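You operate a simulated robot arm through the tools that you are given. There is no shell and no other tool. Be economical: measure what you need, move in short steps, check, and stop when the job is done.

You run a simulated robot arm. Do the job below in one go: nothing can be reset, and whatever is moved stays where it is left.

## Task
Put things in order on the top of the low shelf. At the end: the blue clasp case stands on top of the silver tray; the white enamel cup stands where the green spool stood; the grey peg stands where the white enamel cup stood; the green spool stands where the blue clasp case stood; whatever was shut is shut again. Leave all else as you found it, and nothing knocked over.

The check looks at the end state, three seconds after you hand in, the way a careful person would. Anything else that was tipped, shoved, dropped, spilled or broken makes it a failure.

## Robot
A 7-joint arm with a two-finger parallel gripper, fixed in place. Base frame: the origin is at the foot of the arm, x ahead of it, y to its left, z up; the work surface is at about z = 720. Lengths are in mm, angles in rad, forces in N, time in s.
With the tool pointing down near the work surface it reaches from about 280 to 680 mm from the base axis. Its first joint turns from -1.152 to 1.152 rad. Payload 1.57 kg.
Tool frame: the origin (TCP) lies between the finger pads and is the grasp point; the fingertips stand 30 mm ahead of it; z points along the fingers, y is the line along which they close. Largest opening 110 mm; finger width 24, thickness 12; the body of the gripper, 48 by 112 mm, starts 78 mm behind the TCP.
Orientation is that of the tool frame in the base frame, as a unit quaternion [x, y, z, w]. With the fingers straight down and closing along the base's y, the tool's x points along the base's -x, its y along +y and its z along -z.

## Interface
- The arm moves only by the tool play_rows. Its argument "rows" is one flat list of numbers, 6 for each row, row after row: the shift along the base's x, y, z in mm, then the turn, a rotation vector about the base's x, y, z in rad. In form: [tx, ty, tz, rx, ry, rz, tx, ty, tz, rx, ry, rz, ...]. A call has 1 to 10 rows; each row is the pose to reach, as a shift and turn from the pose commanded when the call began. "gripper" is the finger opening in mm, from 0 to 110, set as the call begins (left out, the last holds). Each row takes 0.2 s and may step no farther than 50 mm and 0.15 rad from the row before; otherwise, or with a gripper value out of range, the whole call is refused. Where a pose cannot be reached the arm comes as near as it can. A force on the tool above 40 N (or 10 N above the force at the start of the call, whichever is more), or a blocked arm, ends the call early, and 0.2 s more pass. The fingers move at their own pace (about 108 mm/s each) and stop on an object; they squeeze with about 32 N. The grip force told is the motor's: it shows also when the fingers shut on nothing. Time passes only in rows, and 0.2 s behind the last, so rows that repeat a pose let the fingers close. It gives the time, the measured TCP pose, the force on the tool (base axes), the opening and the grip force at its end, in the units of the frame above (readings bear some noise).
- Cameras (640 x 400 px; columns grow to the right, rows downward): "scene" is fixed at [146.4, -400.1, 1378.2]; the picture's right is [0.85, -0.52, 0.00], its down [-0.43, -0.71, -0.55] and it looks along [0.29, 0.47, -0.83] (base axes); focal length 316 px, centre (320, 200). "wrist" rides on the gripper at [-36, 0, -80] in the tool frame; the picture's right is [0.00, -1.00, 0.00], its down [0.97, 0.00, -0.24] and it looks along [0.24, 0.00, 0.97] (tool axes); focal length 218 px, centre (320, 200).
- grab_frame(camera): a new picture of that camera. The clock stands still meanwhile.
- pixel_to_xyz(camera, pixels): for up to 12 pixels [column, row] of the newest picture of that camera ("zoom" is the newest enlarged one), the place [x, y, z] in the base frame of the surface seen there, good to about 2 mm. The clock stands still meanwhile.
- enlarge(camera, box): a new picture of the part [left, top, right, bottom] of that camera's present view, enlarged. The clock stands still meanwhile.
- hand_in(): hands the job in; it is judged then, once.

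Go step by step. Measure first, check grasps and placings, and put right what went wrong. The budget is 80 turns and 34 pictures, counting those below and the enlarged ones. Unless the task says otherwise, let go and move clear before handing in, and close with one line.

The tools are called after ">>>" as a command line: name --argument value ..., lists and objects as JSON in quotes. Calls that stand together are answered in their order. play_rows: Moves the arm, as the interface text tells. Its arguments: {"type":"object","properties":{"rows":{"type":"array","items":{"type":"number"}},"gripper":{"type":"number"}},"required":["rows"]} The other tools are called the same way: grab_frame (camera) takes a picture; pixel_to_xyz (camera, pixels) gives the place of the surface under pixels of a picture; enlarge (camera, box) takes an enlarged picture of a part of a camera's view; hand_in () hands the job in.

At the start:

```text
clock: 0.0
tcp_pos: [397.6, -154.5, 996.9]
ee_rot: [0.0, 1.0, 0.0, 0.0]
ft_force: [-0.2, -0.5, 0.6]
width: 110.1
finger_force: 0.0
```

scene: 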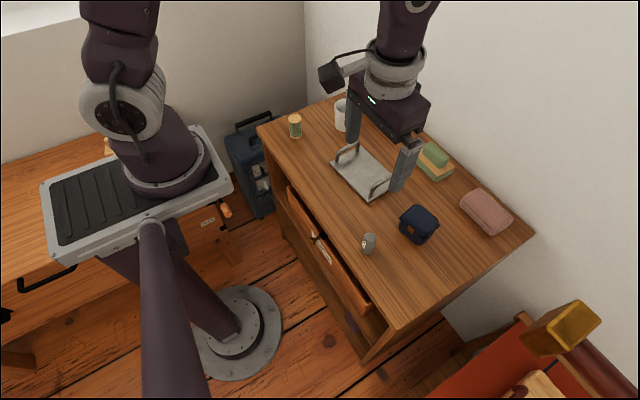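
wrist: 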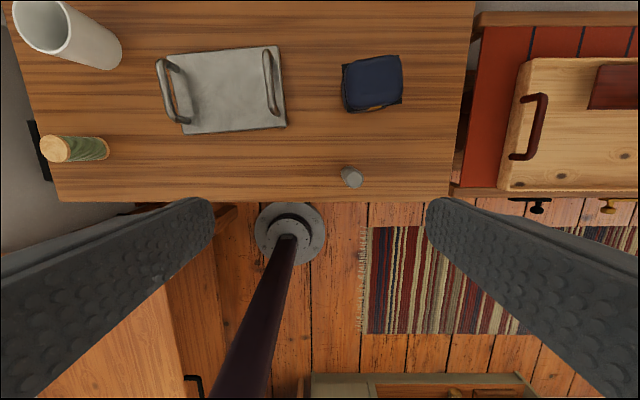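

The pictures show the cup (340,115), spool (295,125), tray (362,172), case (418,224) and peg (368,243). I'll enlarge the scene to measure them.

>>> enlarge --camera "scene" --box '[250, 80, 410, 180]'

>>> pixel_to_xyz --camera "wrist" --pixels '[[40, 150], [55, 148], [70, 150], [100, 148], [350, 175], [345, 185], [372, 75], [350, 70], [400, 60], [402, 100], [350, 108], [230, 90]]'

>>> pixel_to_xyz --camera "wrist" --pixels '[[157, 60], [190, 130], [287, 125], [277, 47], [168, 90], [175, 65], [190, 120], [265, 55], [278, 113], [50, 20], [100, 60], [200, 170]]'

```text
4.00 times, centred on (330, 130) of scene
```

zoom: 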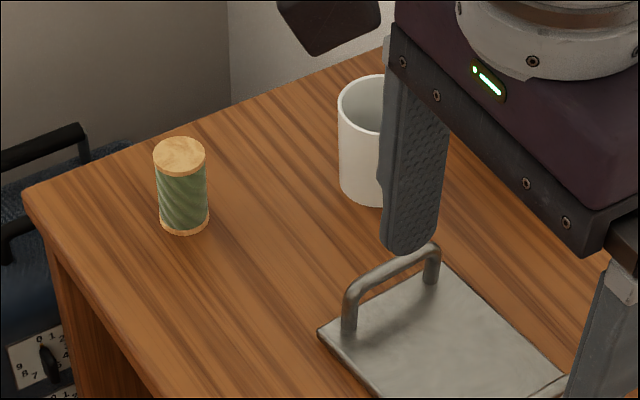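

```text
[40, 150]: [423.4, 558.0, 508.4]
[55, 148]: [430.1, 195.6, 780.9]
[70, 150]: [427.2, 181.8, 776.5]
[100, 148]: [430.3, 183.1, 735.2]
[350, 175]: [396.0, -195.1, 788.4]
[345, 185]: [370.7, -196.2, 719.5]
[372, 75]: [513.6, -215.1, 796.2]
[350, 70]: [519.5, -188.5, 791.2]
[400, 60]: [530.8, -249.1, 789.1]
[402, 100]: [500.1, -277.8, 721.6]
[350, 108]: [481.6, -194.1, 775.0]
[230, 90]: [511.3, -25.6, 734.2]
```

```text
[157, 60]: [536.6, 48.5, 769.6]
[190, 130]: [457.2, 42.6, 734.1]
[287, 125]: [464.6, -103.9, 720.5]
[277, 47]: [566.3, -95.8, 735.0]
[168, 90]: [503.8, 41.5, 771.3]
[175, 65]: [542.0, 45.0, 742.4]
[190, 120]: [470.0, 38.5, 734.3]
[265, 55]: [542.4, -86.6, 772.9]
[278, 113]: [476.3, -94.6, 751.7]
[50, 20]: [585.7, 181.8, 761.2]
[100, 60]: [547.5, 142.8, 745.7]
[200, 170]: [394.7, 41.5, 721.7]
```

The tray lies at about x 457–566, y −96..48, with its plate at z 735. Next I'll measure the case and peg close up.

>>> enlarge --camera "scene" --box '[340, 180, 468, 260]'

>>> enlarge --camera "wrist" --box '[310, 30, 470, 200]'

```text
5.00 times, centred on (404, 220) of scene
```

zoom: 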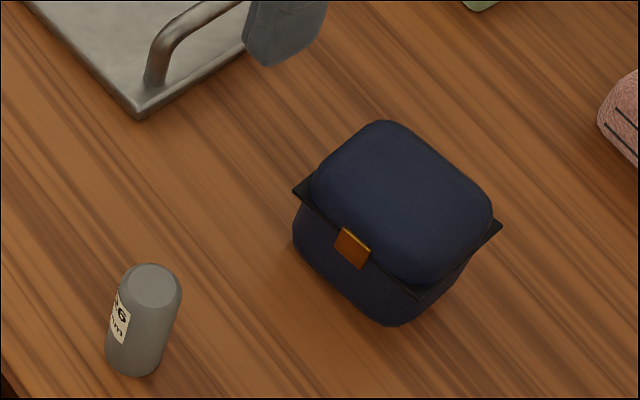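

```text
2.35 times, centred on (390, 115) of wrist
```

zoom: 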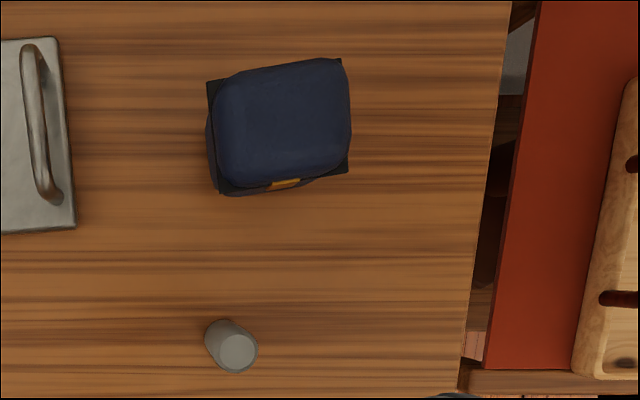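

The case has a flange, with corners at zoom pixels (207,82), (342,58), (348,172) and (222,192). I'll measure these and the peg.

>>> pixel_to_xyz --camera "zoom" --pixels '[[209, 84], [340, 61], [346, 170], [224, 191], [280, 125], [230, 90], [335, 75], [345, 155], [230, 170], [238, 352], [227, 352], [250, 352]]'

>>> pixel_to_xyz --camera "zoom" --pixels '[[238, 334], [238, 368], [213, 340], [225, 325], [285, 185], [208, 140], [212, 175], [280, 75], [280, 175], [220, 130], [348, 110], [240, 330]]'

```text
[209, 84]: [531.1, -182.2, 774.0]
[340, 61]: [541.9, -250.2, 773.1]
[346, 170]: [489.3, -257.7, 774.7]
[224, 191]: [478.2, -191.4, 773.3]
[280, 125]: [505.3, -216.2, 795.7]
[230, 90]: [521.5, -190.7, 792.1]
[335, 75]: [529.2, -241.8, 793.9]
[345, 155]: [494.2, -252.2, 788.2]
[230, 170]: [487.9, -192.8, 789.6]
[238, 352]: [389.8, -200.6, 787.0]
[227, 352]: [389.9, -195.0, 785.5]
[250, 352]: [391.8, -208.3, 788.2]
```

```text
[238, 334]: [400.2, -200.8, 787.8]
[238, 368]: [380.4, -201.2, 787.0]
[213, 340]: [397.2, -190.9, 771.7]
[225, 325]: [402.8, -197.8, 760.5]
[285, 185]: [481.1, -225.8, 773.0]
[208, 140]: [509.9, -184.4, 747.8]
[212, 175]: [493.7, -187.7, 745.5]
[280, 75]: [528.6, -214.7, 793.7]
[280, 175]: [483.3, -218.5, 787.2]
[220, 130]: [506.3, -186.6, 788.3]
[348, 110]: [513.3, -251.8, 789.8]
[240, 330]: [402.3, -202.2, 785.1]
```

Case: centre about (510, −220), yaw about +0.165, about 69 mm wide along its y, flange at z 773. Peg: top centre about (390, −201). I'll move above the case and align with it.

>>> play_rows --rows '[25, -15, -20, 0, 0, 0.05, 50, -30, -40, 0, 0, 0.1, 75, -45, -60, 0, 0, 0.13, 100, -58, -80, 0, 0, 0.165, 112.4, -65.5, -97, 0, 0, 0.165, 112.4, -65.5, -97, 0, 0, 0.165]' --gripper 110

>>> grab_frame --camera "wrist"

>>> grab_frame --camera "scene"

```text
clock: 1.4
tcp_pos: [510.0, -218.9, 899.6]
ee_rot: [-0.083, 0.997, -0.001, 0.0]
ft_force: [0.4, 0.4, 0.0]
width: 109.9
finger_force: 0.1
```

```text
28 pictures are left
```

wrist: 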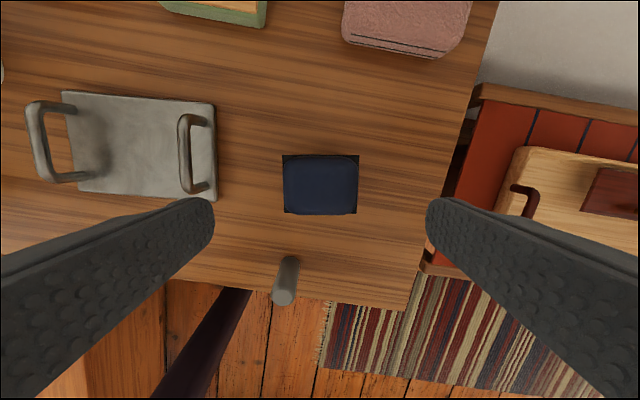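

```text
27 pictures are left
```

scene: 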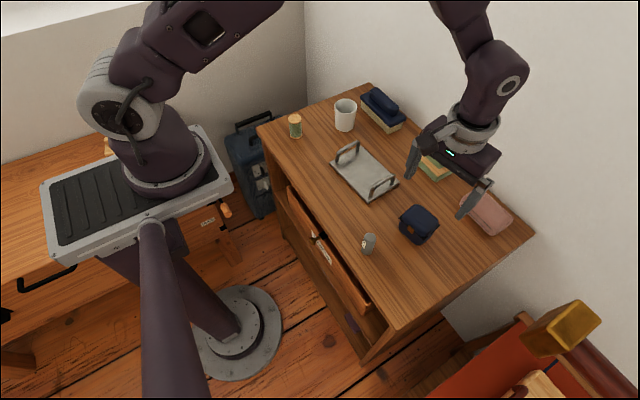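

The case is square with the gripper (wrist pixels 283–358 × 155–214), and the cup, spool and tray are now in plain view. I'll measure those in a zoom.

>>> enlarge --camera "scene" --box '[272, 80, 432, 205]'

>>> pixel_to_xyz --camera "wrist" --pixels '[[64, 93], [213, 106], [214, 198], [82, 188], [38, 140], [45, 105], [60, 178], [184, 150], [190, 121], [197, 185], [284, 290], [288, 262]]'

```text
3.20 times, centred on (352, 142) of scene
```

zoom: 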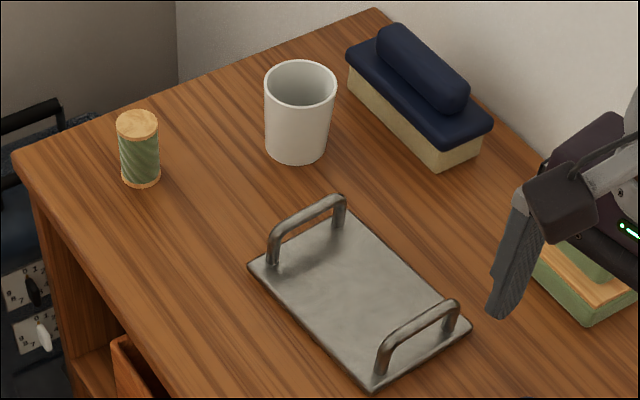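

```text
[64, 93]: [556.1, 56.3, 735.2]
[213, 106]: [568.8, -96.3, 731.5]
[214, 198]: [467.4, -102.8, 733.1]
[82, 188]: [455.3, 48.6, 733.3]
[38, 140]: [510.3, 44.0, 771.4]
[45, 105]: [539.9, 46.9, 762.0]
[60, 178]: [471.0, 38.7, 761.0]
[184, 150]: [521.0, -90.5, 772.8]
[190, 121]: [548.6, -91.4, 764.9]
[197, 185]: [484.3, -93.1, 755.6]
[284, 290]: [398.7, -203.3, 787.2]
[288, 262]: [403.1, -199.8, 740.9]
```

The tray's centre is (512, −24) with yaw about 0.085. Now I'll measure the spool (zoom 137,124) and the cup (zoom 300,85).

>>> pixel_to_xyz --camera "zoom" --pixels '[[137, 124], [118, 123], [157, 124], [137, 112], [137, 136], [141, 186], [124, 178], [159, 178], [267, 85], [335, 85], [300, 63], [300, 105]]'

>>> pixel_to_xyz --camera "zoom" --pixels '[[296, 161], [296, 164], [270, 152], [325, 152], [300, 85], [266, 110], [333, 110], [350, 80], [435, 165], [300, 130], [345, 55], [141, 189]]'

```text
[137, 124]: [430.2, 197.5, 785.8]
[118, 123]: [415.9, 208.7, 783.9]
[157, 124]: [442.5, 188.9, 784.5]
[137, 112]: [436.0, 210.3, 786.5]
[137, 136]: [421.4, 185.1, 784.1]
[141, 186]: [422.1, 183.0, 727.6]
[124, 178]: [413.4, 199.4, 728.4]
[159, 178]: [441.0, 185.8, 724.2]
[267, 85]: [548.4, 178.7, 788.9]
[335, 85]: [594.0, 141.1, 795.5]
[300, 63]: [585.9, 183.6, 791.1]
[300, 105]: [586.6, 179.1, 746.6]
```

```text
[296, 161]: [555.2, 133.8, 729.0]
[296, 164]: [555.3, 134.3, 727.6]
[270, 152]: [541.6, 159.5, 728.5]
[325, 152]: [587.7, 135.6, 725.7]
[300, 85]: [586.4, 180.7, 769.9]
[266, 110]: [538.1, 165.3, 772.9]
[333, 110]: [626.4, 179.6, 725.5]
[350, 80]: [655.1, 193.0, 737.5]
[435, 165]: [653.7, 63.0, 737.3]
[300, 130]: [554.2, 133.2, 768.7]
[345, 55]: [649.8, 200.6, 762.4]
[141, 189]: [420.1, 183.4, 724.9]
```

Spool: about (430, 197), top z 786. Cup: about (571, 160), rim z about 797, radius about 30. I'll descend onto the case.

>>> play_rows --rows '[0, 0, -45, 0, 0, 0, 0, 0, -85, 0, 0, 0, 0, 0, -120, 0, 0, 0, 0, 0, -142, 0, 0, 0, 0, 0, -142, 0, 0, 0]'

>>> play_rows --rows '[0, 0, 0, 0, 0, 0, 0, 0, 0, 0, 0, 0, 0, 0, 0, 0, 0, 0, 0, 0, 0, 0, 0, 0]' --gripper 50

>>> grab_frame --camera "scene"

```text
clock: 2.6
tcp_pos: [507.3, -219.5, 757.3]
ee_rot: [-0.083, 0.997, 0.0, 0.0]
ft_force: [0.5, 0.1, -0.9]
width: 109.8
finger_force: 0.0
```

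```text
clock: 3.6
tcp_pos: [507.8, -220.2, 758.0]
ee_rot: [-0.082, 0.997, 0.0, 0.0]
ft_force: [-0.2, -0.1, -1.2]
width: 70.0
finger_force: 31.8
```

```text
25 pictures are left
```

scene: 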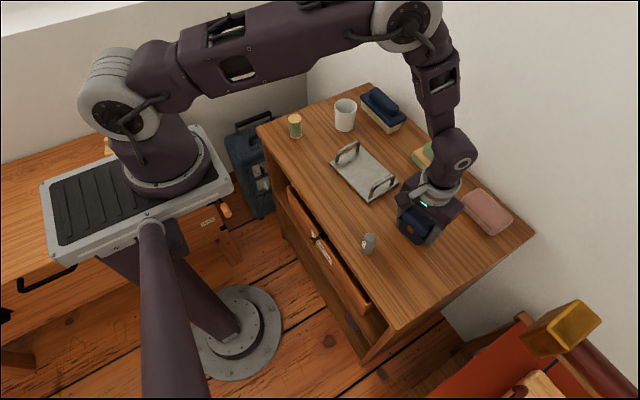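

The fingers hold the case at 70 mm with 32 N. I'll lift it.

>>> play_rows --rows '[0, 0, 20, 0, 0, 0, 0, 0, 50, 0, 0, 0, 0, 0, 85, 0, 0, 0, 0, 0, 110, 0, 0, 0, 0, 0, 110, 0, 0, 0]'

>>> enlarge --camera "scene" --box '[340, 120, 500, 260]'

```text
clock: 4.8
tcp_pos: [509.8, -218.6, 868.9]
ee_rot: [-0.082, 0.997, 0.0, 0.001]
ft_force: [0.1, 0.2, -2.9]
width: 69.7
finger_force: 31.9
```

```text
2.86 times, centred on (420, 190) of scene
```

zoom: 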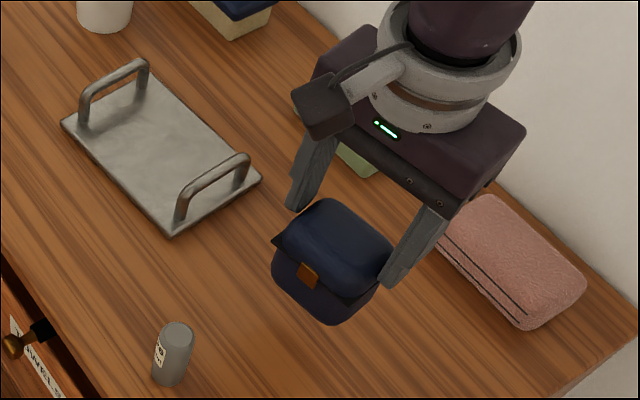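

The case is held and whole. I'll carry it over the tray and turn it by −0.08.

>>> play_rows --rows '[0, 35, 0, 0, 0, -0.02, 1, 80, 0, 0, 0, -0.04, 1, 125, 0, 0, 0, -0.06, 2, 165, 0, 0, 0, -0.08, 2, 196, 0, 0, 0, -0.08, 2, 196, 0, 0, 0, -0.08, 2, 196, 0, 0, 0, -0.08]'

>>> play_rows --rows '[0, 0, -30, 0, 0, 0, 0, 0, -60, 0, 0, 0, 0, 0, -75, 0, 0, 0, 0, 0, -75, 0, 0, 0]'

>>> enlarge --camera "scene" --box '[290, 100, 450, 220]'

```text
clock: 6.4
tcp_pos: [510.9, -22.4, 869.9]
ee_rot: [-0.043, 0.999, 0.0, 0.0]
ft_force: [-0.1, 0.1, -2.2]
width: 69.7
finger_force: 31.9
```

```text
clock: 7.4
tcp_pos: [513.4, -22.4, 793.7]
ee_rot: [-0.043, 0.999, 0.0, 0.0]
ft_force: [-0.5, -1.8, 30.5]
width: 69.6
finger_force: 32.0
```

```text
3.33 times, centred on (370, 160) of scene
```

zoom: 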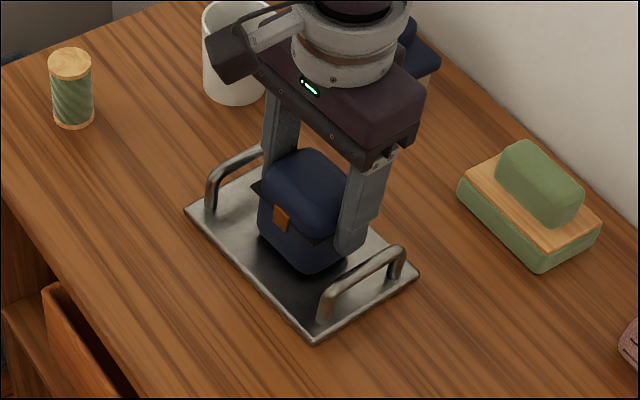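

There is 30 N upward at TCP z 793.7, about 20 mm sooner than expected. I'll measure where the case bottom, the fingertips and the handle are.

>>> pixel_to_xyz --camera "zoom" --pixels '[[310, 268], [262, 232], [350, 248], [340, 252], [300, 175], [257, 188], [330, 238], [290, 262], [260, 152], [215, 180], [275, 130], [335, 300]]'

>>> grab_frame --camera "wrist"

```text
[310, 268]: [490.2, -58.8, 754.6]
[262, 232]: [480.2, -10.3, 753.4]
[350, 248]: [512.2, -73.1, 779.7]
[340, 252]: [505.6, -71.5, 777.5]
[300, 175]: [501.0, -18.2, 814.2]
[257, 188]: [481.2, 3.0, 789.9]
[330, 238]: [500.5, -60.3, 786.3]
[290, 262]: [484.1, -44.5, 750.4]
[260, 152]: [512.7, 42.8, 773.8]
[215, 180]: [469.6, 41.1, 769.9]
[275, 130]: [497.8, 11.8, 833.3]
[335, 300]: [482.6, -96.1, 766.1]
```

```text
22 pictures are left
```

wrist: 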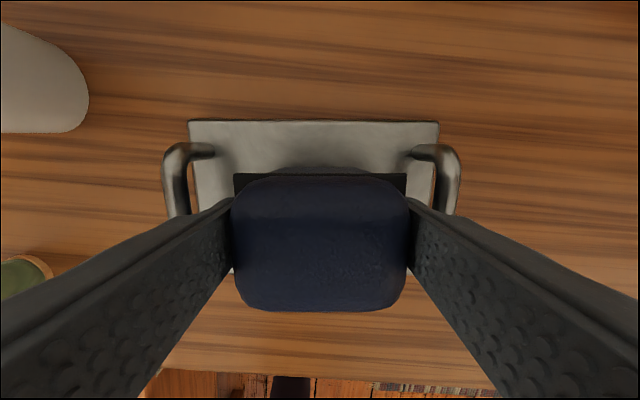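

The flange reads z 790, so the case has slid down about 20 mm in the grip and its base should be near the plate. I'll check its tilt from the wrist picture.

>>> pixel_to_xyz --camera "wrist" --pixels '[[240, 178], [400, 178], [320, 176], [320, 169], [320, 200], [320, 290], [260, 240], [380, 240], [320, 145], [300, 170], [350, 170], [320, 180]]'

>>> pixel_to_xyz --camera "zoom" --pixels '[[255, 185], [265, 195], [300, 210], [325, 235], [330, 180], [285, 215], [280, 228], [262, 200], [262, 215], [285, 245], [310, 255], [320, 269]]'

```text
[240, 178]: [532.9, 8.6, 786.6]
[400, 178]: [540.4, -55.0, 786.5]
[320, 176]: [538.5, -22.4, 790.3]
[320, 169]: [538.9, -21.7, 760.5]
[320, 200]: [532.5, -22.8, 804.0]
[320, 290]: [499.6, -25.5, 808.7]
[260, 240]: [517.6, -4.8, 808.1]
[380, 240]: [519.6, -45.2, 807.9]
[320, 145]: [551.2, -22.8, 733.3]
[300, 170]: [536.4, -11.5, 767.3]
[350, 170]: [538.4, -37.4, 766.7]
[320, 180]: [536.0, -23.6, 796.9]
```

```text
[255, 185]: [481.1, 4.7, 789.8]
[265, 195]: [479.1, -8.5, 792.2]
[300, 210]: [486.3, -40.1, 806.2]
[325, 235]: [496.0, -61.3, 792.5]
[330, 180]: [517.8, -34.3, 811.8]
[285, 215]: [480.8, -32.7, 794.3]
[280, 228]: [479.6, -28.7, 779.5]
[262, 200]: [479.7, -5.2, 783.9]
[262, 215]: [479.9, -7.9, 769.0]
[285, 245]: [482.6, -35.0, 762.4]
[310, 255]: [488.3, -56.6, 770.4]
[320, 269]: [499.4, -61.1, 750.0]
```

The flange is level (787–790), so the case is resting on the plate. I'll open a little to 82 mm, short of the handles, and then rise.

>>> play_rows --rows '[0, 0, 0, 0, 0, 0, 0, 0, 0, 0, 0, 0]' --gripper 82

>>> play_rows --rows '[0, 0, 20, 0, 0, 0, 0, 0, 50, 0, 0, 0, 0, 0, 85, 0, 0, 0, 0, 0, 125, 0, 0, 0]'

>>> grab_frame --camera "wrist"

>>> enlarge --camera "scene" --box '[290, 100, 450, 220]'

```text
clock: 8.0
tcp_pos: [511.3, -23.0, 794.2]
ee_rot: [-0.042, 0.999, 0.0, 0.0]
ft_force: [0.3, 0.0, 0.3]
width: 81.7
finger_force: 0.1
```

```text
clock: 9.0
tcp_pos: [513.8, -22.9, 921.3]
ee_rot: [-0.042, 0.999, 0.0, 0.001]
ft_force: [0.5, -0.6, -0.4]
width: 82.0
finger_force: 0.0
```

```text
21 pictures are left
```

wrist: 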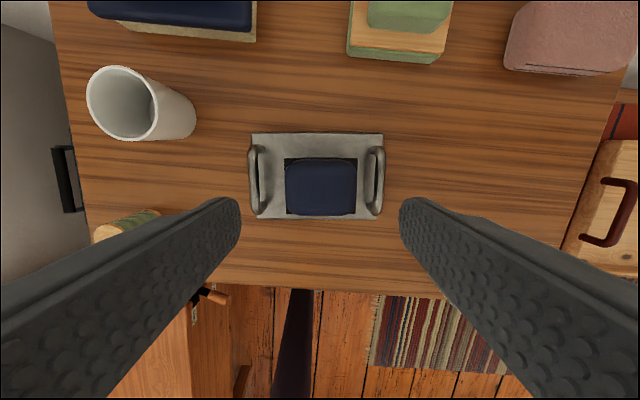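

```text
3.33 times, centred on (370, 160) of scene
```

zoom: 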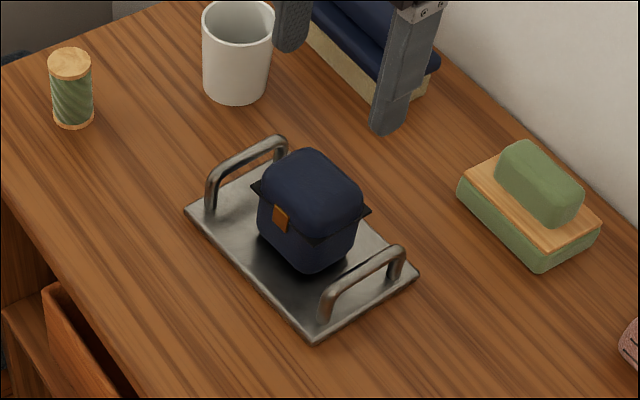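

The case stands level on the tray, clear of the handles. Next is the spool, so I'll move above (430, 197).

>>> play_rows --rows '[-14, 37, -4, 0, 0, -0.02, -28, 74, -10, 0, 0, -0.04, -42, 112, -16, 0, 0, -0.06, -56, 150, -22, 0, 0, -0.085, -70, 188, -30, 0, 0, -0.085, -82, 221, -38, 0, 0, -0.085, -82, 221, -38, 0, 0, -0.085]' --gripper 80

>>> grab_frame --camera "wrist"

```text
clock: 10.6
tcp_pos: [429.4, 199.5, 877.6]
ee_rot: [0.0, 1.0, 0.0, -0.001]
ft_force: [0.5, -0.5, 0.2]
width: 79.9
finger_force: 0.1
```

```text
19 pictures are left
```

wrist: 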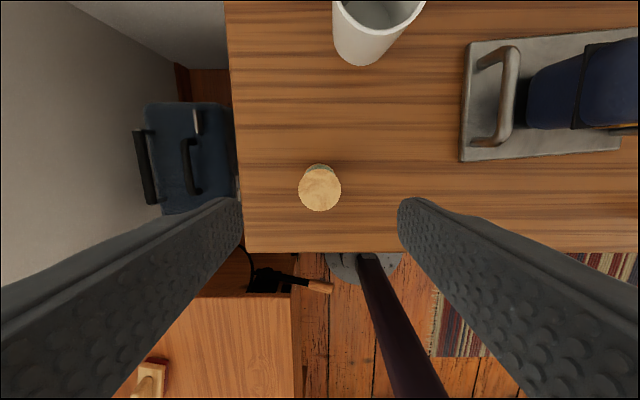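

The spool's top is centred at wrist (319,188). I'll check its place and the cup's rim from here.

>>> pixel_to_xyz --camera "wrist" --pixels '[[319, 188], [300, 188], [339, 188], [319, 170], [319, 207], [335, 10], [420, 10], [362, 64], [337, 50], [392, 40]]'

>>> play_rows --rows '[0, 0, -40, 0, 0, 0, 0, 0, -80, 0, 0, 0, 0, 0, -110, 0, 0, 0, 0, 0, -125, 0, 0, 0, 0, 0, -125, 0, 0, 0]'

```text
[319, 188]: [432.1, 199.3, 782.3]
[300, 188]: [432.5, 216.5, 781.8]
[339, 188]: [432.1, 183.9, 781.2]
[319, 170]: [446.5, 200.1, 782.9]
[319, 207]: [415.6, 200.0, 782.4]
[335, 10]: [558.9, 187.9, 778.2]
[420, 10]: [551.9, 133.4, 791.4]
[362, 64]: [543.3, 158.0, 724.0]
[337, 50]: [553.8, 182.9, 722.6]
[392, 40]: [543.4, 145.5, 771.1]
```

```text
clock: 11.8
tcp_pos: [428.8, 197.2, 753.3]
ee_rot: [0.0, 1.0, 0.0, 0.0]
ft_force: [0.2, -0.1, -0.5]
width: 80.0
finger_force: 0.1
```

The spool's centre is about (431, 198.5). I'll close on it and lift.

>>> play_rows --rows '[0, 0, 0, 0, 0, 0, 0, 0, 0, 0, 0, 0, 0, 0, 0, 0, 0, 0, 0, 0, 0, 0, 0, 0]' --gripper 15

>>> play_rows --rows '[0, 0, 15, 0, 0, 0, 0, 0, 40, 0, 0, 0, 0, 0, 80, 0, 0, 0, 0, 0, 125, 0, 0, 0, 0, 0, 145, 0, 0, 0, 0, 0, 145, 0, 0, 0]'

>>> enlarge --camera "scene" --box '[230, 40, 390, 160]'

```text
clock: 12.8
tcp_pos: [428.7, 196.9, 754.3]
ee_rot: [0.0, 1.0, 0.0, 0.0]
ft_force: [0.4, 0.2, -0.5]
width: 34.4
finger_force: 32.5
```

```text
clock: 14.2
tcp_pos: [429.2, 198.5, 900.5]
ee_rot: [0.0, 1.0, 0.0, 0.0]
ft_force: [0.7, -0.3, -0.8]
width: 34.0
finger_force: 31.2
```

```text
3.33 times, centred on (310, 100) of scene
```

zoom: 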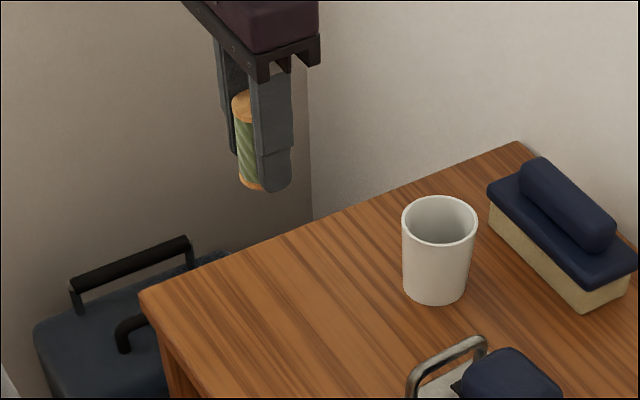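

The spool is held at 34 mm. I'll carry it at z 900, over everything else, to the case's old place.

>>> play_rows --rows '[4, -20, 0, 0, 0, 0, 12, -62, 0, 0, 0, 0, 20, -106, 0, 0, 0, 0, 29, -152, 0, 0, 0, 0, 38, -200, 0, 0, 0, 0, 47, -247, 0, 0, 0, 0, 56, -293, 0, 0, 0, 0, 65, -338, 0, 0, 0, 0, 73, -380, 0, 0, 0, 0, 80, -417.5, 0, 0, 0, 0]'

>>> play_rows --rows '[0, 0, -40, 0, 0, 0, 0, 0, -85, 0, 0, 0, 0, 0, -120, 0, 0, 0, 0, 0, -135, 0, 0, 0, 0, 0, -135, 0, 0, 0]'

>>> enlarge --camera "scene" --box '[340, 140, 500, 260]'

```text
clock: 16.4
tcp_pos: [510.3, -219.5, 899.1]
ee_rot: [0.0, 1.0, 0.001, -0.001]
ft_force: [-0.3, -1.1, 0.0]
width: 34.4
finger_force: 32.1
```

```text
clock: 17.6
tcp_pos: [509.3, -218.1, 766.1]
ee_rot: [0.0, 1.0, 0.0, 0.0]
ft_force: [0.3, 0.5, 0.0]
width: 34.3
finger_force: 32.4
```

```text
3.33 times, centred on (420, 200) of scene
```

zoom: 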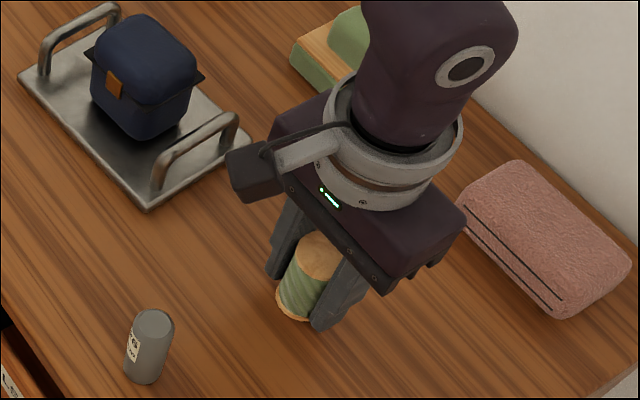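

The spool hangs upright about 11 mm above the surface. I'll lower it to touch.

>>> play_rows --rows '[0, 0, -6, 0, 0, 0, 0, 0, -10, 0, 0, 0, 0, 0, -11, 0, 0, 0, 0, 0, -11, 0, 0, 0]'

>>> enlarge --camera "scene" --box '[380, 180, 460, 240]'

>>> pixel_to_xyz --camera "zoom" --pixels '[[290, 220], [260, 200], [270, 270], [250, 250], [240, 240], [235, 260], [260, 290], [255, 270]]'

```text
clock: 18.6
tcp_pos: [511.2, -218.6, 754.0]
ee_rot: [0.0, 1.0, 0.0, 0.0]
ft_force: [-1.6, 2.5, 8.9]
width: 34.3
finger_force: 31.9
```

```text
6.67 times, centred on (420, 210) of scene
```

zoom: 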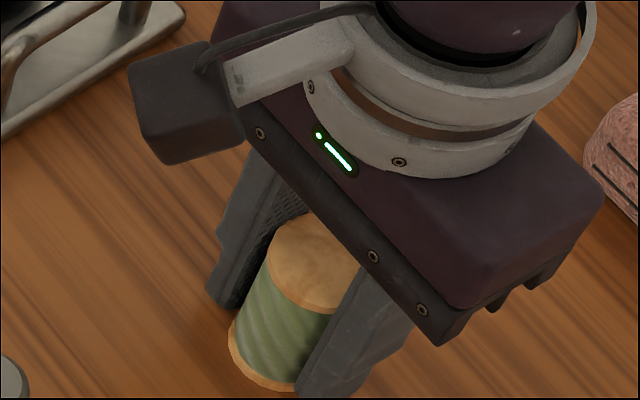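

```text
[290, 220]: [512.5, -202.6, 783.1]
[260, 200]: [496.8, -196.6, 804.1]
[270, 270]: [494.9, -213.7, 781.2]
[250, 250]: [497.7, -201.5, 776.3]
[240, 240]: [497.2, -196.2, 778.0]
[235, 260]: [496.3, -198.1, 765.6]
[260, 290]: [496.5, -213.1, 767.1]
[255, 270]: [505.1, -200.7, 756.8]
```

There is 9 N upward, so the spool is standing. I'll release and rise.

>>> play_rows --rows '[0, 0, 0, 0, 0, 0, 0, 0, 0, 0, 0, 0]' --gripper 70

>>> play_rows --rows '[0, 0, 20, 0, 0, 0, 0, 0, 60, 0, 0, 0, 0, 0, 105, 0, 0, 0, 0, 0, 145, 0, 0, 0, 0, 0, 145, 0, 0, 0]'

>>> grab_frame --camera "wrist"

>>> pixel_to_xyz --camera "wrist" --pixels '[[320, 185], [280, 280], [285, 290]]'

```text
clock: 19.2
tcp_pos: [509.3, -218.4, 753.8]
ee_rot: [0.001, 1.0, -0.001, 0.0]
ft_force: [-0.6, -0.4, 0.0]
width: 70.0
finger_force: 0.0
```

```text
clock: 20.4
tcp_pos: [509.0, -219.2, 901.1]
ee_rot: [0.0, 1.0, 0.0, -0.001]
ft_force: [0.8, -0.2, 0.0]
width: 70.0
finger_force: 0.0
```

```text
15 pictures are left
```

wrist: 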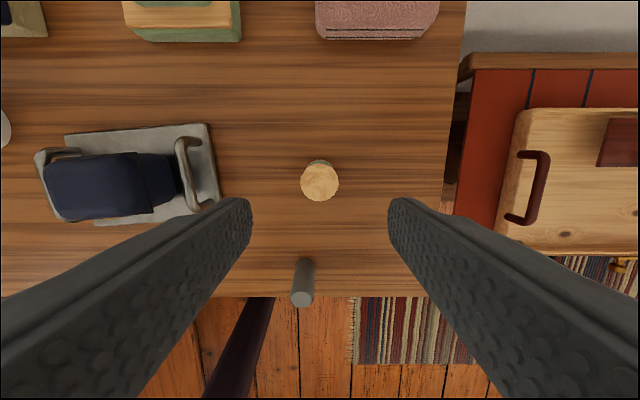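

```text
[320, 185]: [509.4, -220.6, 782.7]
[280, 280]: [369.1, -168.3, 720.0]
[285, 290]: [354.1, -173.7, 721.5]
```

The spool stands at (509, −221). Next I'll go above the cup at about (571, 160).

>>> play_rows --rows '[4, 25, 3, 0, 0, 0, 10, 65, 6, 0, 0, 0, 17, 109, 10, 0, 0, 0, 24, 152, 14, 0, 0, 0, 31, 196, 18, 0, 0, 0, 38, 240, 20, 0, 0, 0, 45, 283, 20, 0, 0, 0, 52, 325, 20, 0, 0, 0, 58, 362, 20, 0, 0, 0, 61, 380, 20, 0, 0, 0]' --gripper 110

>>> grab_frame --camera "wrist"

```text
clock: 22.6
tcp_pos: [568.9, 161.6, 918.1]
ee_rot: [0.0, 1.0, -0.001, -0.001]
ft_force: [0.7, 0.3, 0.2]
width: 110.2
finger_force: 0.0
```

```text
14 pictures are left
```

wrist: 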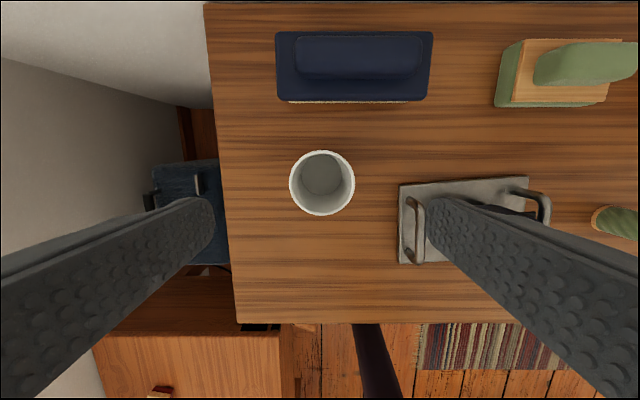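

The cup has no handle and is empty, with its rim at wrist (290–354, 150–215). I'll measure the rim.

>>> pixel_to_xyz --camera "wrist" --pixels '[[291, 183], [353, 183], [322, 152], [322, 214], [322, 175], [300, 160], [344, 160], [300, 206], [344, 206], [420, 230], [410, 200], [350, 100]]'

```text
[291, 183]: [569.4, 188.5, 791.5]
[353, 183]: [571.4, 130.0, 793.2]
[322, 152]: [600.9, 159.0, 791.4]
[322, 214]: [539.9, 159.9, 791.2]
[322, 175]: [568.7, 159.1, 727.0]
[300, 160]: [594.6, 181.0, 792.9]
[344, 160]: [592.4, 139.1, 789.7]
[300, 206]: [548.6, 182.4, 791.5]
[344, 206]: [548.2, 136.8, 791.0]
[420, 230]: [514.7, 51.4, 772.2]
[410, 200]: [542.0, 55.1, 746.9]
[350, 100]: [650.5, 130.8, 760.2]
```

Cup centre is (570.4, 159.4), 61 mm wide. I'll descend around it and grip.

>>> play_rows --rows '[0, -0.5, -45, 0, 0, 0, 0, -0.5, -90, 0, 0, 0, 0, -0.5, -130, 0, 0, 0, 0, -0.5, -157, 0, 0, 0, 0, -0.5, -157, 0, 0, 0]'

>>> play_rows --rows '[0, 0, 0, 0, 0, 0, 0, 0, 0, 0, 0, 0, 0, 0, 0, 0, 0, 0, 0, 0, 0, 0, 0, 0]' --gripper 45

>>> play_rows --rows '[0, 0, 15, 0, 0, 0, 0, 0, 45, 0, 0, 0, 0, 0, 80, 0, 0, 0, 0, 0, 110, 0, 0, 0, 0, 0, 110, 0, 0, 0]'

>>> enlarge --camera "scene" --box '[260, 30, 420, 150]'

```text
clock: 23.8
tcp_pos: [569.0, 160.2, 760.2]
ee_rot: [0.001, 1.0, 0.0, 0.0]
ft_force: [1.0, 0.9, -0.8]
width: 110.2
finger_force: 0.0
```

```text
clock: 24.8
tcp_pos: [570.7, 159.6, 761.3]
ee_rot: [0.0, 1.0, 0.0, 0.0]
ft_force: [-0.9, -0.1, -0.4]
width: 62.1
finger_force: 31.4
```

```text
clock: 26.0
tcp_pos: [570.4, 159.2, 871.2]
ee_rot: [0.0, 1.0, 0.0, 0.0]
ft_force: [-1.0, 0.2, -1.1]
width: 62.4
finger_force: 32.6
```

```text
3.33 times, centred on (340, 90) of scene
```

zoom: 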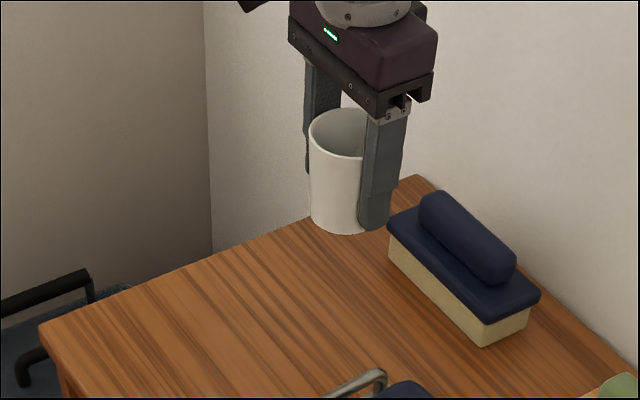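

The cup is held upright. I'll carry it to the spool's old place at (430.5, 198.5) and lower it most of the way.

>>> play_rows --rows '[-30, 9, 0, 0, 0, 0, -70, 20, 0, 0, 0, 0, -110, 31, 0, 0, 0, 0, -140, 39, 0, 0, 0, 0, -140, 39, 0, 0, 0, 0, -140, 39, -40, 0, 0, 0, -140, 39, -80, 0, 0, 0, -140, 39, -100, 0, 0, 0, -140, 39, -100, 0, 0, 0]'

>>> play_rows --rows '[0, 0, -5, 0, 0, 0, 0, 0, -9, 0, 0, 0, 0, 0, -10, 0, 0, 0, 0, 0, -10, 0, 0, 0]'

>>> enlarge --camera "scene" --box '[230, 60, 390, 180]'

```text
clock: 28.0
tcp_pos: [432.0, 197.9, 772.4]
ee_rot: [0.001, 1.0, 0.001, 0.001]
ft_force: [-0.6, -1.1, -1.4]
width: 62.4
finger_force: 32.5
```

```text
clock: 29.0
tcp_pos: [431.8, 199.4, 762.7]
ee_rot: [0.0, 1.0, 0.0, 0.0]
ft_force: [-0.2, -0.6, -1.0]
width: 62.4
finger_force: 32.1
```

```text
3.33 times, centred on (310, 120) of scene
```

zoom: 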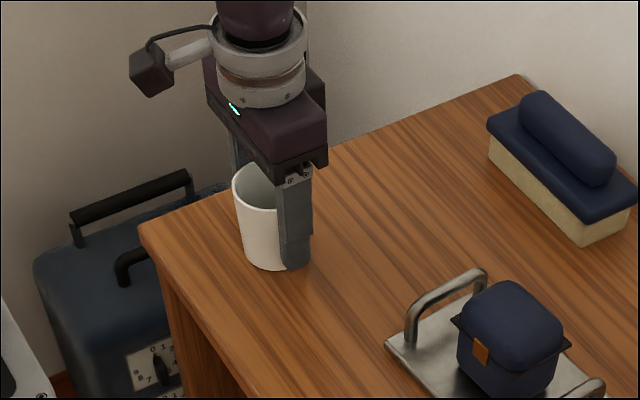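

There is no contact yet at z 762.7. I'll go down by another 1–2 mm.

>>> play_rows --rows '[0, 0, -1, 0, 0, 0, 0, 0, -1.5, 0, 0, 0, 0, 0, -1.5, 0, 0, 0]'

```text
clock: 29.8
tcp_pos: [431.5, 198.5, 762.0]
ee_rot: [0.0, 1.0, 0.0, 0.0]
ft_force: [0.9, -0.4, 2.4]
width: 62.4
finger_force: 31.7
```

The force has swung to +2.4 N, which means light contact. I'll release and rise.

>>> play_rows --rows '[0, 0, -0.5, 0, 0, 0, 0, 0, -0.5, 0, 0, 0]'

>>> play_rows --rows '[0, 0, 0, 0, 0, 0, 0, 0, 0, 0, 0, 0]' --gripper 95

>>> play_rows --rows '[0, 0, 20, 0, 0, 0, 0, 0, 60, 0, 0, 0, 0, 0, 105, 0, 0, 0, 0, 0, 140, 0, 0, 0, 0, 0, 140, 0, 0, 0]'

>>> grab_frame --camera "wrist"

>>> pixel_to_xyz --camera "wrist" --pixels '[[320, 175], [320, 190]]'

```text
clock: 30.4
tcp_pos: [431.6, 198.4, 760.2]
ee_rot: [0.0, 1.0, 0.0, 0.001]
ft_force: [-0.2, -4.2, 21.9]
width: 62.3
finger_force: 31.6
```

```text
clock: 31.0
tcp_pos: [430.5, 198.4, 759.3]
ee_rot: [0.0, 1.0, 0.0, 0.0]
ft_force: [0.2, -0.2, -0.5]
width: 95.2
finger_force: 0.0
```

```text
clock: 32.2
tcp_pos: [429.9, 199.6, 901.0]
ee_rot: [0.001, 1.0, 0.0, -0.001]
ft_force: [0.5, -0.2, -0.1]
width: 95.2
finger_force: 0.0
```

```text
11 pictures are left
```

wrist: 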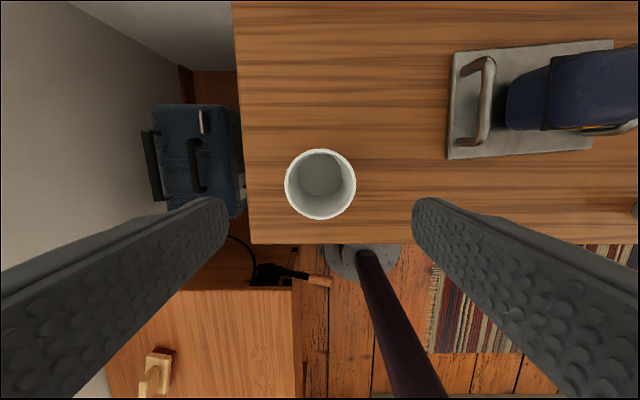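

```text
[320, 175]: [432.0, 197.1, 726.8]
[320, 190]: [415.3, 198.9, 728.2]
```

The cup stands at (431, 198). The peg is last, so I'll move above (391, −201).

>>> play_rows --rows '[-2, -20, 0, 0, 0, 0, -6, -62, 0, 0, 0, 0, -10, -106, 0, 0, 0, 0, -15, -150, 0, 0, 0, 0, -19, -194, 0, 0, 0, 0, -24, -239, 0, 0, 0, 0, -28, -283, 0, 0, 0, 0, -33, -327, 0, 0, 0, 0, -37, -368, 0, 0, 0, 0, -39.5, -399.5, 0, 0, 0, 0]' --gripper 70

>>> enlarge --camera "wrist" --box '[240, 120, 400, 220]'

>>> pixel_to_xyz --camera "zoom" --pixels '[[320, 240], [320, 270], [300, 260], [340, 260], [320, 200]]'

```text
clock: 34.4
tcp_pos: [389.5, -200.7, 899.6]
ee_rot: [0.0, 1.0, 0.0, 0.0]
ft_force: [-0.2, -0.3, 0.8]
width: 69.9
finger_force: 0.1
```

```text
4.00 times, centred on (320, 170) of wrist
```

zoom: 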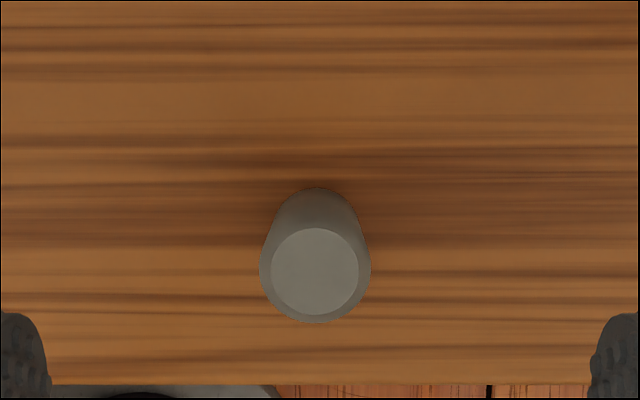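

```text
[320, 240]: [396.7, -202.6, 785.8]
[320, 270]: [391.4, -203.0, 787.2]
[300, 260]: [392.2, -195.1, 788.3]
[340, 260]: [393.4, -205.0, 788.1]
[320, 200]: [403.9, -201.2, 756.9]
```

The peg is centred under the tool at (391, −201). I'll descend, grip and lift.

>>> play_rows --rows '[0, 0, -45, 0, 0, 0, 0, 0, -90, 0, 0, 0, 0, 0, -125, 0, 0, 0, 0, 0, -144, 0, 0, 0, 0, 0, -144, 0, 0, 0]'

>>> play_rows --rows '[0, 0, 0, 0, 0, 0, 0, 0, 0, 0, 0, 0, 0, 0, 0, 0, 0, 0, 0, 0, 0, 0, 0, 0]' --gripper 10

>>> play_rows --rows '[0, 0, 15, 0, 0, 0, 0, 0, 45, 0, 0, 0, 0, 0, 85, 0, 0, 0, 0, 0, 125, 0, 0, 0, 0, 0, 145, 0, 0, 0, 0, 0, 145, 0, 0, 0]'

>>> enlarge --camera "scene" --box '[290, 140, 450, 260]'

```text
clock: 35.6
tcp_pos: [391.5, -199.8, 755.7]
ee_rot: [0.0, 1.0, -0.001, 0.0]
ft_force: [0.3, 0.5, 1.0]
width: 69.7
finger_force: 0.1
```

```text
clock: 36.6
tcp_pos: [391.4, -199.9, 756.8]
ee_rot: [0.0, 1.0, -0.001, 0.0]
ft_force: [0.7, -0.2, 0.5]
width: 24.6
finger_force: 31.7
```

```text
clock: 38.0
tcp_pos: [391.3, -201.2, 903.2]
ee_rot: [0.0, 1.0, 0.0, 0.001]
ft_force: [0.1, 0.6, -0.2]
width: 24.8
finger_force: 32.3
```

```text
3.33 times, centred on (370, 200) of scene
```

zoom: 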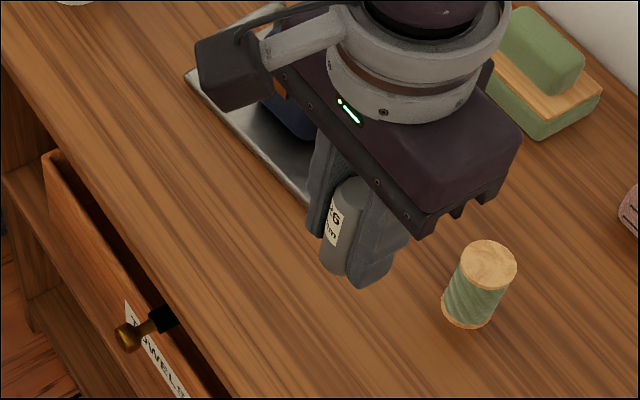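

The peg is held. I'll carry it to the cup's old place at (570.5, 159.5).

>>> play_rows --rows '[10, 20, 0, 0, 0, 0, 28, 56, 0, 0, 0, 0, 48, 96, 0, 0, 0, 0, 68, 137, 0, 0, 0, 0, 88, 177, 0, 0, 0, 0, 108, 217, 0, 0, 0, 0, 128, 257, 0, 0, 0, 0, 148, 297, 0, 0, 0, 0, 166, 334, 0, 0, 0, 0, 179.5, 360.5, 0, 0, 0, 0]'

>>> play_rows --rows '[0, 0, 0, 0, 0, 0, 0, 0, -40, 0, 0, 0, 0, 0, -85, 0, 0, 0, 0, 0, -120, 0, 0, 0, 0, 0, -138, 0, 0, 0, 0, 0, -142, 0, 0, 0, 0, 0, -142, 0, 0, 0]'

>>> play_rows --rows '[0, 0, -1.5, 0, 0, 0, 0, 0, -3, 0, 0, 0, 0, 0, -3, 0, 0, 0]'

>>> enlarge --camera "scene" --box '[270, 60, 430, 180]'

```text
clock: 40.2
tcp_pos: [570.6, 162.0, 899.7]
ee_rot: [-0.001, 1.0, 0.0, -0.001]
ft_force: [-0.5, -0.1, 0.0]
width: 24.8
finger_force: 32.4
```

```text
clock: 41.8
tcp_pos: [571.9, 160.1, 759.1]
ee_rot: [0.0, 1.0, -0.001, -0.001]
ft_force: [-0.3, -0.1, -0.5]
width: 24.9
finger_force: 32.1
```

```text
clock: 42.6
tcp_pos: [571.2, 161.6, 755.8]
ee_rot: [0.0, 1.0, 0.0, -0.001]
ft_force: [-2.9, -1.2, 9.0]
width: 24.8
finger_force: 32.3
```

```text
3.33 times, centred on (350, 120) of scene
```

zoom: 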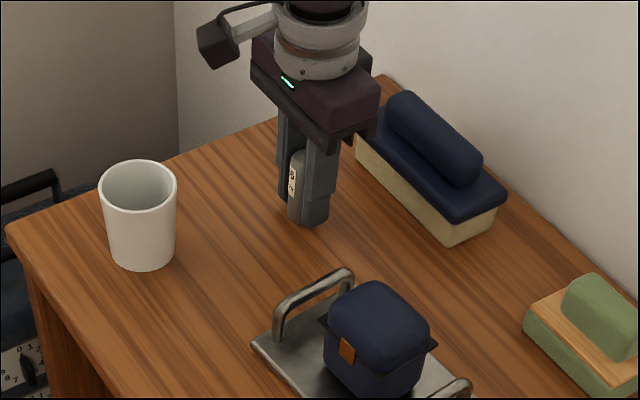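

The reading of 9 N upward shows the peg is standing. I'll release, rise and look over the end state.

>>> play_rows --rows '[0, 0, 0, 0, 0, 0, 0, 0, 0, 0, 0, 0]' --gripper 65

>>> play_rows --rows '[0, 0, 20, 0, 0, 0, 0, 0, 60, 0, 0, 0, 0, 0, 105, 0, 0, 0, 0, 0, 150, 0, 0, 0, 0, 0, 190, 0, 0, 0, 0, 0, 190, 0, 0, 0]'

>>> grab_frame --camera "wrist"

>>> grab_frame --camera "scene"

>>> enlarge --camera "scene" --box '[270, 80, 470, 260]'

>>> pixel_to_xyz --camera "wrist" --pixels '[[320, 180], [320, 190]]'

```text
clock: 43.2
tcp_pos: [571.5, 162.1, 755.9]
ee_rot: [0.0, 1.0, 0.0, 0.0]
ft_force: [-0.4, -0.1, -0.8]
width: 65.0
finger_force: 0.1
```

```text
clock: 44.6
tcp_pos: [571.3, 158.3, 946.1]
ee_rot: [0.0, 1.0, 0.001, 0.001]
ft_force: [-0.1, 0.2, -0.5]
width: 64.9
finger_force: 0.0
```

```text
7 pictures are left
```

wrist: 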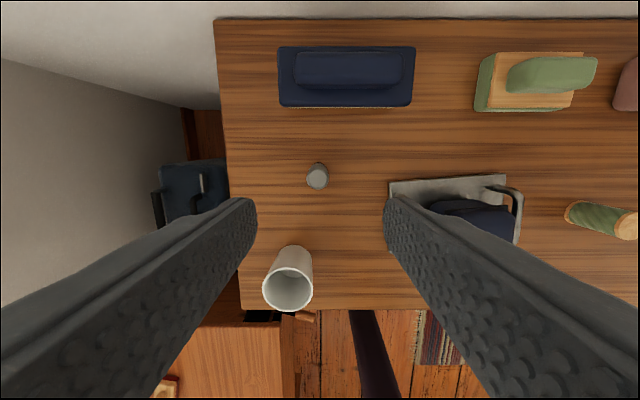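

```text
6 pictures are left
```

scene: 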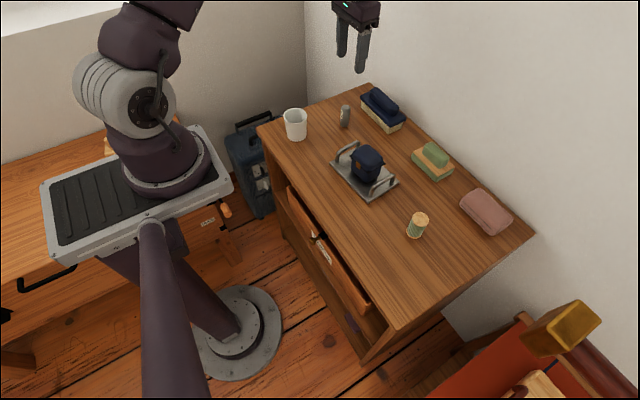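

```text
2.22 times, centred on (370, 170) of scene
```

zoom: 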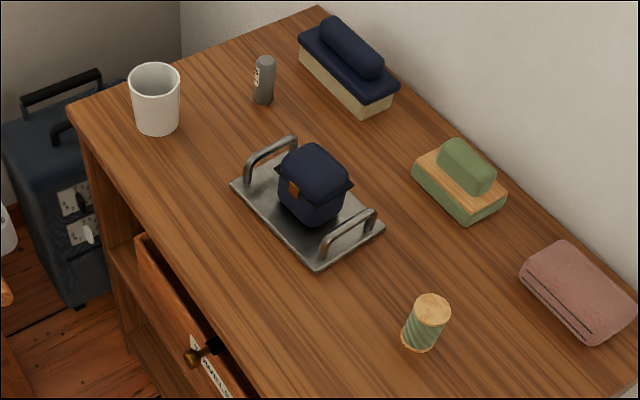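

```text
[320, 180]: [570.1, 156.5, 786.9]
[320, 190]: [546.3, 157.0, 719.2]
```

All four things stand upright at their goals: peg at (570, 158), cup at (431, 198), spool at (509, −221) and the shut case on the tray. The drawer and everything else look as they did at the start, so I'm handing in.

>>> hand_in

```text
The job is handed in.
```

The job is handed in: the case is on the tray, and the cup, peg and spool each stand in their new places. The case slid about 20 mm in the grip on the way but was set down level, and nothing was knocked over.
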